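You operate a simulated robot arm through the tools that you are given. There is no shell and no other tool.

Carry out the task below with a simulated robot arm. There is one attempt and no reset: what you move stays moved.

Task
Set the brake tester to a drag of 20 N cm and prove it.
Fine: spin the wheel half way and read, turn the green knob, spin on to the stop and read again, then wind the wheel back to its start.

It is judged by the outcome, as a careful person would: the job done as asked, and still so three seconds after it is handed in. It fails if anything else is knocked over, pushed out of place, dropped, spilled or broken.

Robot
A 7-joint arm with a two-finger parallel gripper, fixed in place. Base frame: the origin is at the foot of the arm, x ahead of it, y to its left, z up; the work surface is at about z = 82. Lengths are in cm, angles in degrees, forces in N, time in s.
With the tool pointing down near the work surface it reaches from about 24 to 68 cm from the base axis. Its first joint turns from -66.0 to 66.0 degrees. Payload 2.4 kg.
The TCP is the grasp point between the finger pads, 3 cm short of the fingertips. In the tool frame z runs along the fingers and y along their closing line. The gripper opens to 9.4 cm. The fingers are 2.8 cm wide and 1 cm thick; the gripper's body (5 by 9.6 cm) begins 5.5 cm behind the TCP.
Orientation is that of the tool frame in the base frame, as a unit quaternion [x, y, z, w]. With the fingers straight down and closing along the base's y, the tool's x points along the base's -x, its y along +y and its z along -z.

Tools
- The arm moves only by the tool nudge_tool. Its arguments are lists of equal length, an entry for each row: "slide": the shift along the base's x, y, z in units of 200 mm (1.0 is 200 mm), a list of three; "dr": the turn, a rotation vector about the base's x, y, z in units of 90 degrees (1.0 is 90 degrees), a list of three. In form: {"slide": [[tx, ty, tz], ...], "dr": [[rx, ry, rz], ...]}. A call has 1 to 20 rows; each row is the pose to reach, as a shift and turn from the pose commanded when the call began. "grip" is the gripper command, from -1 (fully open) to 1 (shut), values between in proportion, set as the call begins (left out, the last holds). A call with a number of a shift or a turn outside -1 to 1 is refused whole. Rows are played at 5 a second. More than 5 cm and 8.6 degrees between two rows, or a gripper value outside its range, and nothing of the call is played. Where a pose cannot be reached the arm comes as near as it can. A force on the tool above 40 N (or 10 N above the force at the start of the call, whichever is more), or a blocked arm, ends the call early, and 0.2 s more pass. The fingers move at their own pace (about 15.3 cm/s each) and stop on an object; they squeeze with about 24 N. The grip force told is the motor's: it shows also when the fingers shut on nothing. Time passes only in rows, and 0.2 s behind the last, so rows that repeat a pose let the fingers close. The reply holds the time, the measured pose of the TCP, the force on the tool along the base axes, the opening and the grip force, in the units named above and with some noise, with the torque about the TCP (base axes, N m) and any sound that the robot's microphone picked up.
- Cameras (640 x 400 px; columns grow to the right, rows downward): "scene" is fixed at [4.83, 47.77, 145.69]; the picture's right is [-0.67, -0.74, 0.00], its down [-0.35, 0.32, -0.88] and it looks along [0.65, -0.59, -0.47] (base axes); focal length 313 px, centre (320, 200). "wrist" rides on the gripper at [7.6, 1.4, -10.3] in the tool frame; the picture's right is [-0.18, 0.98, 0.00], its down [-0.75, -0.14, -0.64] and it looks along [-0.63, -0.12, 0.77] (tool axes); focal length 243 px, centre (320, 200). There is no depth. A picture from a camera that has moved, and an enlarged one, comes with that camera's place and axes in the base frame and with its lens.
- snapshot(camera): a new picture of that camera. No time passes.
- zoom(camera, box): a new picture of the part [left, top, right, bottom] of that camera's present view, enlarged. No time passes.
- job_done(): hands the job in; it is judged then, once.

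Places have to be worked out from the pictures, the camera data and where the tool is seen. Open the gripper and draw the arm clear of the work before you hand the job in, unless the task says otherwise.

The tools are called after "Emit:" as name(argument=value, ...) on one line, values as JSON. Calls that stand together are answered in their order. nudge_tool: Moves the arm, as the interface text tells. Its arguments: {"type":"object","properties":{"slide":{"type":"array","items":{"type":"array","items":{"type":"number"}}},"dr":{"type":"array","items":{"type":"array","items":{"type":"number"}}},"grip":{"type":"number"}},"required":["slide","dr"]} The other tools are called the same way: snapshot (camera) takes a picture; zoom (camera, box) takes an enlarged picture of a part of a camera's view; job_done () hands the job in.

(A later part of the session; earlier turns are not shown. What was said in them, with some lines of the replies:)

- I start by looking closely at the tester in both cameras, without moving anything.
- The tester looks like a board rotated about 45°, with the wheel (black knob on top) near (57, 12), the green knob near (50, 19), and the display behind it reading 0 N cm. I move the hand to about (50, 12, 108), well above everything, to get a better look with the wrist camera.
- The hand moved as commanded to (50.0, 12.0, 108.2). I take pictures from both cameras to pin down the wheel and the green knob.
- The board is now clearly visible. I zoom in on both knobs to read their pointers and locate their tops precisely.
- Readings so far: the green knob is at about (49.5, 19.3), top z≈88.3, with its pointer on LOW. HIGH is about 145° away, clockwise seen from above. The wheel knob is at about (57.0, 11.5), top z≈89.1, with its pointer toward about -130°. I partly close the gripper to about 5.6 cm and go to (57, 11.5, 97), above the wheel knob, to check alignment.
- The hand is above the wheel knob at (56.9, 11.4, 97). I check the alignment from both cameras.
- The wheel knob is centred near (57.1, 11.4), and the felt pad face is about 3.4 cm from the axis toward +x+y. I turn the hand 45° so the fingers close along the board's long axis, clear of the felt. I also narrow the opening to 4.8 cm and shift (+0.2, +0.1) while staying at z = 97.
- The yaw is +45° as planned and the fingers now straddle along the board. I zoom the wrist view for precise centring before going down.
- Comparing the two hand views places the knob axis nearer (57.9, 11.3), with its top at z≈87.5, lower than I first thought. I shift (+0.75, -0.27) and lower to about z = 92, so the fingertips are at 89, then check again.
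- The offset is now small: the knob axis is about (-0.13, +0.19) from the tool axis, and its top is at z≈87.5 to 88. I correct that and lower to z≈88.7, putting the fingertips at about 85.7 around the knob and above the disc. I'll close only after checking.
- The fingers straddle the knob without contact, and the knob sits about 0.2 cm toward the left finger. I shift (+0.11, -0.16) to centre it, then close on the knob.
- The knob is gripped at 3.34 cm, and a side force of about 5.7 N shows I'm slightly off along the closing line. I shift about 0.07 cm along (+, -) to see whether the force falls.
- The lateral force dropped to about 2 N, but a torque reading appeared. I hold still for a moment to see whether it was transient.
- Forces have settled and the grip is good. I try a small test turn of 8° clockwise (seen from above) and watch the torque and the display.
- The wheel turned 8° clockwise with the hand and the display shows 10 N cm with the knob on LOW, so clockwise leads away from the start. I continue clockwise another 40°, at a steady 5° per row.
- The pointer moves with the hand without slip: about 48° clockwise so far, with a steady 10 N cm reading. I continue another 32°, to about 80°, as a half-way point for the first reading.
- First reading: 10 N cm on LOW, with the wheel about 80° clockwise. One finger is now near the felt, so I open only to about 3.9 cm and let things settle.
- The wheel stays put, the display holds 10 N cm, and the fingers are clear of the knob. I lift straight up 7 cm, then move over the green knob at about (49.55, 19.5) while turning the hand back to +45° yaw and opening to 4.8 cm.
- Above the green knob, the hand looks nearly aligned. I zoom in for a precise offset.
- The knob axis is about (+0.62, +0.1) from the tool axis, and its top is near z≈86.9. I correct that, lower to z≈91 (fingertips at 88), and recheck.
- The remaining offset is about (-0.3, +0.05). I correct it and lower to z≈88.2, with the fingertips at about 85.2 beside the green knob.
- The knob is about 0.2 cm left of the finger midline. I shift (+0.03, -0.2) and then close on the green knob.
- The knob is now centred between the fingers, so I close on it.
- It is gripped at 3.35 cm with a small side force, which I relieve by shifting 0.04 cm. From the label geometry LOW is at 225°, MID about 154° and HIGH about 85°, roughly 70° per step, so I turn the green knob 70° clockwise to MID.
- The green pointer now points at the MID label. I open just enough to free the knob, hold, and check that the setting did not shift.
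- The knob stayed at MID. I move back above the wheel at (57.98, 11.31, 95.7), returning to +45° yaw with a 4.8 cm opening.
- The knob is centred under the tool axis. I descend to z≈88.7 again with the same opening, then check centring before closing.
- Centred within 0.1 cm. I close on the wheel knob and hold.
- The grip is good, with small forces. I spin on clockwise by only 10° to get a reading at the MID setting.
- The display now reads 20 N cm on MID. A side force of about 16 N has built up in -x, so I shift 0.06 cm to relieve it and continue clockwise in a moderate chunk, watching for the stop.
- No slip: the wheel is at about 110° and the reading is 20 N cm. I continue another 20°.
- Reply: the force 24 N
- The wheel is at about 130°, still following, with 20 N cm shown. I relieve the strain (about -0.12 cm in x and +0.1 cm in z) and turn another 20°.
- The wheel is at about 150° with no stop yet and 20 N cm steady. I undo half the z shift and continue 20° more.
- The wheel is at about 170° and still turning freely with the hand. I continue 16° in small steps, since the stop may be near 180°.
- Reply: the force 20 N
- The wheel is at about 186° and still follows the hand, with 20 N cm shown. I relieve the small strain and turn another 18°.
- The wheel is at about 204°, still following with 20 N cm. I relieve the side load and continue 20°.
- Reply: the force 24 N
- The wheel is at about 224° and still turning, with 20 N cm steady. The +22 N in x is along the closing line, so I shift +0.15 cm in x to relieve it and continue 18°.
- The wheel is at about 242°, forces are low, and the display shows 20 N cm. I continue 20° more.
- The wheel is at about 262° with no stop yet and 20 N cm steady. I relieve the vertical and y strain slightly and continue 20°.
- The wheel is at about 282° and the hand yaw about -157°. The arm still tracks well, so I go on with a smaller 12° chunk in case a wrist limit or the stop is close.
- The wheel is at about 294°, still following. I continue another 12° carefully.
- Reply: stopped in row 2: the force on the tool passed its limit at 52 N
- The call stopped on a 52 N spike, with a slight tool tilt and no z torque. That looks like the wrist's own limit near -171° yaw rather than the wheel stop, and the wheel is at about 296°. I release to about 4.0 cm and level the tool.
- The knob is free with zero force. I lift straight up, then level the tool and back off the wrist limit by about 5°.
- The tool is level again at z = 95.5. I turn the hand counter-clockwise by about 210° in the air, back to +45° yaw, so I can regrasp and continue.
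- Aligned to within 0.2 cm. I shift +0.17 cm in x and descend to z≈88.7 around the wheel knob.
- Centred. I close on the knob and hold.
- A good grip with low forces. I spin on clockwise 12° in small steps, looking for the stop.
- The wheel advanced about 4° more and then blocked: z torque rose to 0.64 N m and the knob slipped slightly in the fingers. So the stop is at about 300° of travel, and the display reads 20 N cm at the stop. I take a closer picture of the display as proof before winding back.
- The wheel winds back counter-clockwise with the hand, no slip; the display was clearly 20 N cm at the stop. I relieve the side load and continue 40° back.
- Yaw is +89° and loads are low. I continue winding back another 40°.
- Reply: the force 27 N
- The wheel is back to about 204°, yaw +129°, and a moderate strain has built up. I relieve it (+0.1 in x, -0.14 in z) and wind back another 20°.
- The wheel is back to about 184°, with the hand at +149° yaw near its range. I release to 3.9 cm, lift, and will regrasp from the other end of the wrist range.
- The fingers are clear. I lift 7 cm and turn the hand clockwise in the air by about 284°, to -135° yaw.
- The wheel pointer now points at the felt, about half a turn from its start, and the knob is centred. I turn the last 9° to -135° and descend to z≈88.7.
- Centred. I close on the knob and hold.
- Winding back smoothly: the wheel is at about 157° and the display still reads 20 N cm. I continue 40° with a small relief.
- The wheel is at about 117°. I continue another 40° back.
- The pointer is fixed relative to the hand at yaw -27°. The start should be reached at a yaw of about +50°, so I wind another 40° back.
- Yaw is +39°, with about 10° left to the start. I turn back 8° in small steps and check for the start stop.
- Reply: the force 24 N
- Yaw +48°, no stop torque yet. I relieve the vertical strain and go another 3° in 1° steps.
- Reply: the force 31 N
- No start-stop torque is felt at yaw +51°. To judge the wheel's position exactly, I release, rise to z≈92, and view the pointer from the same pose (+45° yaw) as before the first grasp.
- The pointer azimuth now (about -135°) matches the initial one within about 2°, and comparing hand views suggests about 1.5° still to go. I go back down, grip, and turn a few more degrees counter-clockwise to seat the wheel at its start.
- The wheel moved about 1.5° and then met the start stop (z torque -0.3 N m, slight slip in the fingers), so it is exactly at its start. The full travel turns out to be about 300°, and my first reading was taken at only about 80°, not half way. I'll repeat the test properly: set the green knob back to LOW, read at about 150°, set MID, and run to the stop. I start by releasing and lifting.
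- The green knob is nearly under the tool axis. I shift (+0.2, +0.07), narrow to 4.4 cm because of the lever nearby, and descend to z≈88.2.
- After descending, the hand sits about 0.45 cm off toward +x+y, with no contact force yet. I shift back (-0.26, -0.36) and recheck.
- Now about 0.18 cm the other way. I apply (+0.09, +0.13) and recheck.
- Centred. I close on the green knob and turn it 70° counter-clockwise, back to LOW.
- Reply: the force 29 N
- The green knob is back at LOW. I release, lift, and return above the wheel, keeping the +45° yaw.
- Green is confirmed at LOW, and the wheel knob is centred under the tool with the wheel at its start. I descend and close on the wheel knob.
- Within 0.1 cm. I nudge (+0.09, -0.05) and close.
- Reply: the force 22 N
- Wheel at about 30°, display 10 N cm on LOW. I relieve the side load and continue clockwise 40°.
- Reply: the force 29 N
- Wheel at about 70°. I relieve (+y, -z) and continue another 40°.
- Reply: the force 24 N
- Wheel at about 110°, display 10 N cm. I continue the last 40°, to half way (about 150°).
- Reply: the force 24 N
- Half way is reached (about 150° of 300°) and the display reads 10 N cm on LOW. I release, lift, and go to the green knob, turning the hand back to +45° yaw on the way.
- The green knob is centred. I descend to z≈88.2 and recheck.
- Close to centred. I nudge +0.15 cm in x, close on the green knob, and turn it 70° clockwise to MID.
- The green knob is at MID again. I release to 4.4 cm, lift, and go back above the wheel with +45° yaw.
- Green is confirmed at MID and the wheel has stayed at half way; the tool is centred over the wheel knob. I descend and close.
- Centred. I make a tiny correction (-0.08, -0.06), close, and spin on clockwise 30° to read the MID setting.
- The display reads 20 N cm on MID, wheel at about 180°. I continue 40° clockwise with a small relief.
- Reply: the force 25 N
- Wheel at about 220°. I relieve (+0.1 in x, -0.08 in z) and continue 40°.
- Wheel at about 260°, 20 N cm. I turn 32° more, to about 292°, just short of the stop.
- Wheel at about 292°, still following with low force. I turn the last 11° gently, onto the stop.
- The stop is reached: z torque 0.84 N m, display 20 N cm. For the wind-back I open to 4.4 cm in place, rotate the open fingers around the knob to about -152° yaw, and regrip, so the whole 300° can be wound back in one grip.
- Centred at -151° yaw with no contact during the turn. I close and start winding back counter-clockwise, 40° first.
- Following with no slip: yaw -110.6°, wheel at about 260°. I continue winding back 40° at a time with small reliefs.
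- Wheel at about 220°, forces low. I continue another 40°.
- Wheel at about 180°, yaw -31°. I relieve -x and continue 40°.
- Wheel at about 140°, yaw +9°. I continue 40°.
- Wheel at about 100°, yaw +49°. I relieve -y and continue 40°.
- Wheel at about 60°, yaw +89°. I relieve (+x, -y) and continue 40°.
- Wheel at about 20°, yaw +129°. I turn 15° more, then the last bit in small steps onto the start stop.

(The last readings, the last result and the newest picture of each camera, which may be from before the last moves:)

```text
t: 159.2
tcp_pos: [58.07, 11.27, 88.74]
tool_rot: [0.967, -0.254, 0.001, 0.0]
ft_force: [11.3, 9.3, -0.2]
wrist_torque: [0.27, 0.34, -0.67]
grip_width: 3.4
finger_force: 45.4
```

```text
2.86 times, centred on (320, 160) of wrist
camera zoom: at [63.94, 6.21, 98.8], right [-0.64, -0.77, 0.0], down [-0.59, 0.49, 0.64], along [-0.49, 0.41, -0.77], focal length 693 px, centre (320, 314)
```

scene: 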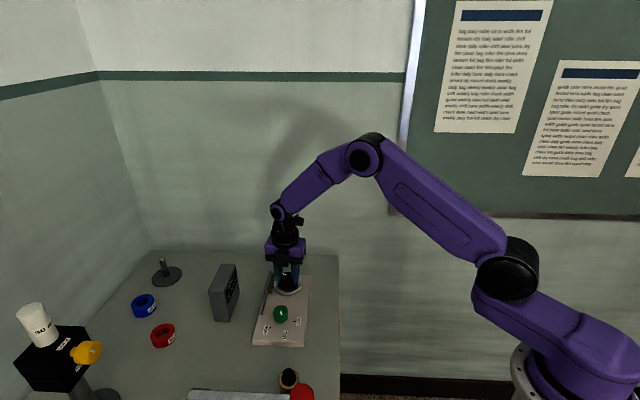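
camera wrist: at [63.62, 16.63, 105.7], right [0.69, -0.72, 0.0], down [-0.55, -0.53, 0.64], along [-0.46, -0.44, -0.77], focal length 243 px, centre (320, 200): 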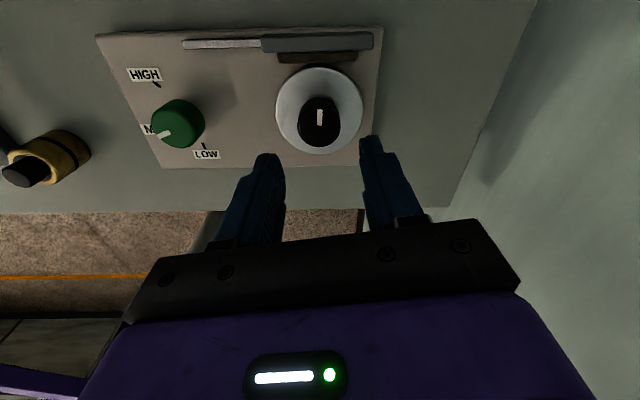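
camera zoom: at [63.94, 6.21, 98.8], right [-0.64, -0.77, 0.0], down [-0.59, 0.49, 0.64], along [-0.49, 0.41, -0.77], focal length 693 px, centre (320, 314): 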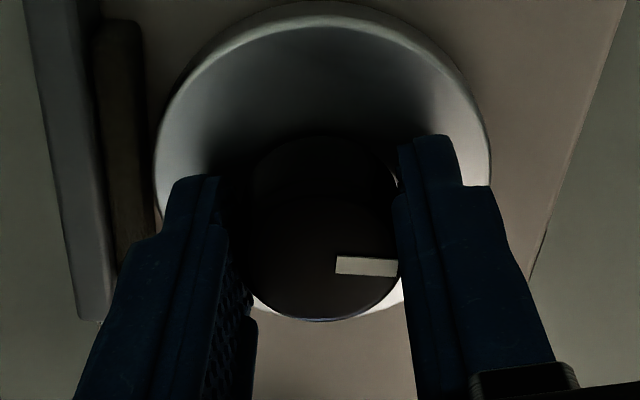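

The start stop is felt (z torque -0.67 N m), so the wheel is back at its start. I open only to 3.9 cm, since the felt is close to one finger, then lift straight up.

Emit:
nudge_tool(slide=[[0, 0, 0], [0, 0, 0], [0, 0, 0]], dr=[[0, 0, 0], [0, 0, 0], [0, 0, 0]], grip=0.17)

Emit:
zoom(camera="wrist", box=[220, 90, 420, 230])

Emit:
nudge_tool(slide=[[0, 0, 0.03], [0, 0, 0.1], [0, 0, 0.2], [0, 0, 0.3], [0, 0, 0.4]], dr=[[0, 0, 0], [0, 0, 0], [0, 0, 0], [0, 0, 0], [0, 0, 0]])

Emit:
zoom(camera="scene", box=[200, 240, 330, 340])

Emit:
zoom(camera="wrist", box=[220, 30, 420, 170])

```text
t: 160.0
tcp_pos: [57.89, 11.15, 88.66]
tool_rot: [0.967, -0.254, 0.0, 0.001]
ft_force: [0.9, 0.4, 0.1]
wrist_torque: [-0.01, -0.03, -0.01]
grip_width: 3.89
finger_force: 0.1
```

```text
2.86 times, centred on (320, 160) of wrist
camera zoom: at [63.86, 6.11, 98.73], right [-0.64, -0.77, 0.0], down [-0.59, 0.49, 0.64], along [-0.49, 0.41, -0.77], focal length 693 px, centre (320, 314)
```

zoom: 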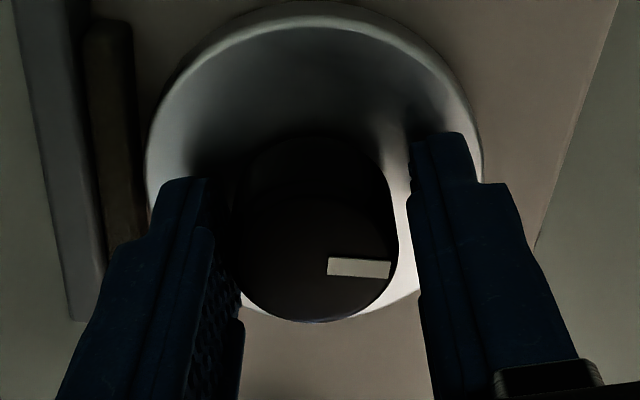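

```text
t: 161.2
tcp_pos: [58.0, 11.32, 96.69]
tool_rot: [0.967, -0.253, -0.001, 0.001]
ft_force: [0.7, 0.2, 0.4]
wrist_torque: [-0.01, -0.01, 0.02]
grip_width: 3.91
finger_force: 0.2
```

```text
4.00 times, centred on (265, 290) of scene
camera zoom: at [4.83, 47.77, 145.69], right [-0.67, -0.74, 0.0], down [-0.35, 0.32, -0.88], along [0.65, -0.59, -0.47], focal length 1254 px, centre (540, -160)
```

zoom: 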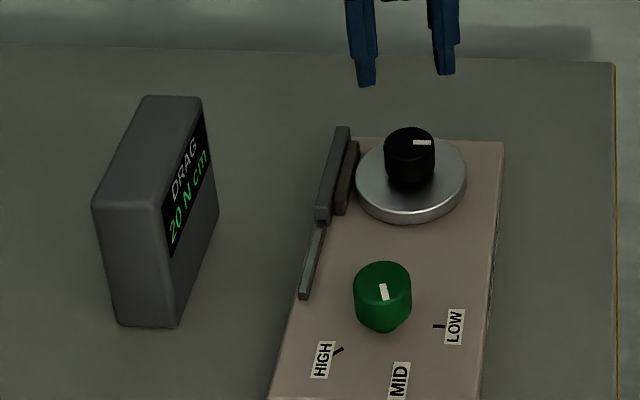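

```text
2.86 times, centred on (320, 100) of wrist
camera zoom: at [63.8, 6.23, 106.77], right [-0.64, -0.77, 0.0], down [-0.59, 0.49, 0.64], along [-0.49, 0.41, -0.77], focal length 693 px, centre (320, 486)
```

zoom: 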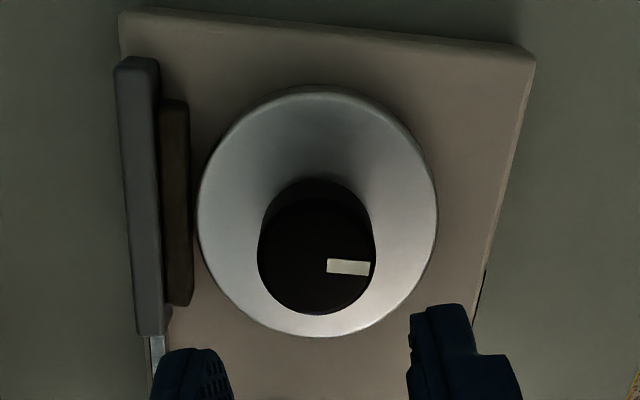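

Final state: the wheel pointer matches its original direction, the green knob is at MID, and the display reads 20 N cm. I open the gripper fully and draw the arm up and back, clear of the tester.

Emit:
nudge_tool(slide=[[0, 0, 0.15], [0, 0, 0.3], [0, 0, 0.45], [0, 0, 0.6], [-0.1, -0.05, 0.65], [-0.25, -0.12, 0.7], [-0.4, -0.2, 0.75], [-0.55, -0.3, 0.75], [-0.55, -0.3, 0.75]], dr=[[0, 0, 0], [0, 0, -0.05], [0, 0, -0.13], [0, 0, -0.22], [0, 0, -0.31], [0, 0, -0.4], [0, 0, -0.49], [0, 0, -0.58], [0, 0, -0.58]], grip=-1)

Emit:
snapshot(camera="scene")

Emit:
zoom(camera="scene", box=[200, 240, 330, 340])

```text
t: 163.2
tcp_pos: [47.11, 5.09, 111.92]
tool_rot: [0.756, -0.654, 0.0, 0.0]
ft_force: [1.2, 0.5, -0.7]
wrist_torque: [0.05, 0.04, 0.04]
grip_width: 9.39
finger_force: 0.0
```

```text
taken
```

scene: 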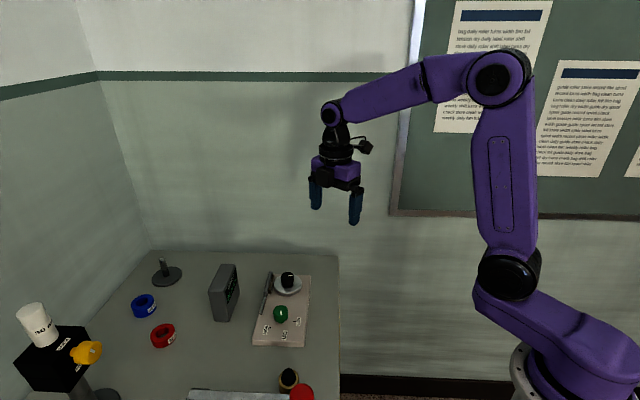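

```text
4.00 times, centred on (265, 290) of scene
camera zoom: at [4.83, 47.77, 145.69], right [-0.67, -0.74, 0.0], down [-0.35, 0.32, -0.88], along [0.65, -0.59, -0.47], focal length 1254 px, centre (540, -160)
```

zoom: 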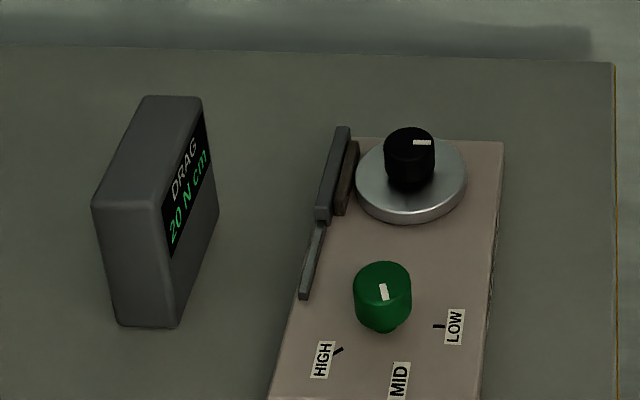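

The arm is clear with the gripper open and nothing else moved. The wheel is at its start and the green knob is at MID. In the full run the display read 10 N cm half way on LOW, then 20 N cm at the stop on MID. I hand the job in.

Emit:
job_done()

```text
The job is handed in.
```

The brake tester is set to 20 N cm, with the green knob at MID, and the wheel is wound back to its start. I've handed the job in.

- **Half way (about 150° of 300°):** the display read 10 N cm with the green knob on LOW, where I found it.
- **At the stop:** after I turned the knob to MID, the display read 20 N cm.

I ran the test twice. On the first run I didn't know how far the wheel travels and took the first reading at about 80°, well short of half way. I wound the wheel back, put the knob on LOW and repeated the whole sequence. Both runs gave the same readings: 10 on LOW and 20 on MID.

Also on the first run, the arm hit its own wrist limit while gripping the wheel, with a brief 52 N force. I released the knob and took a fresh grip, and the tester showed no sign of harm.

The gripper is open, the arm is clear of the work, and nothing else was moved.
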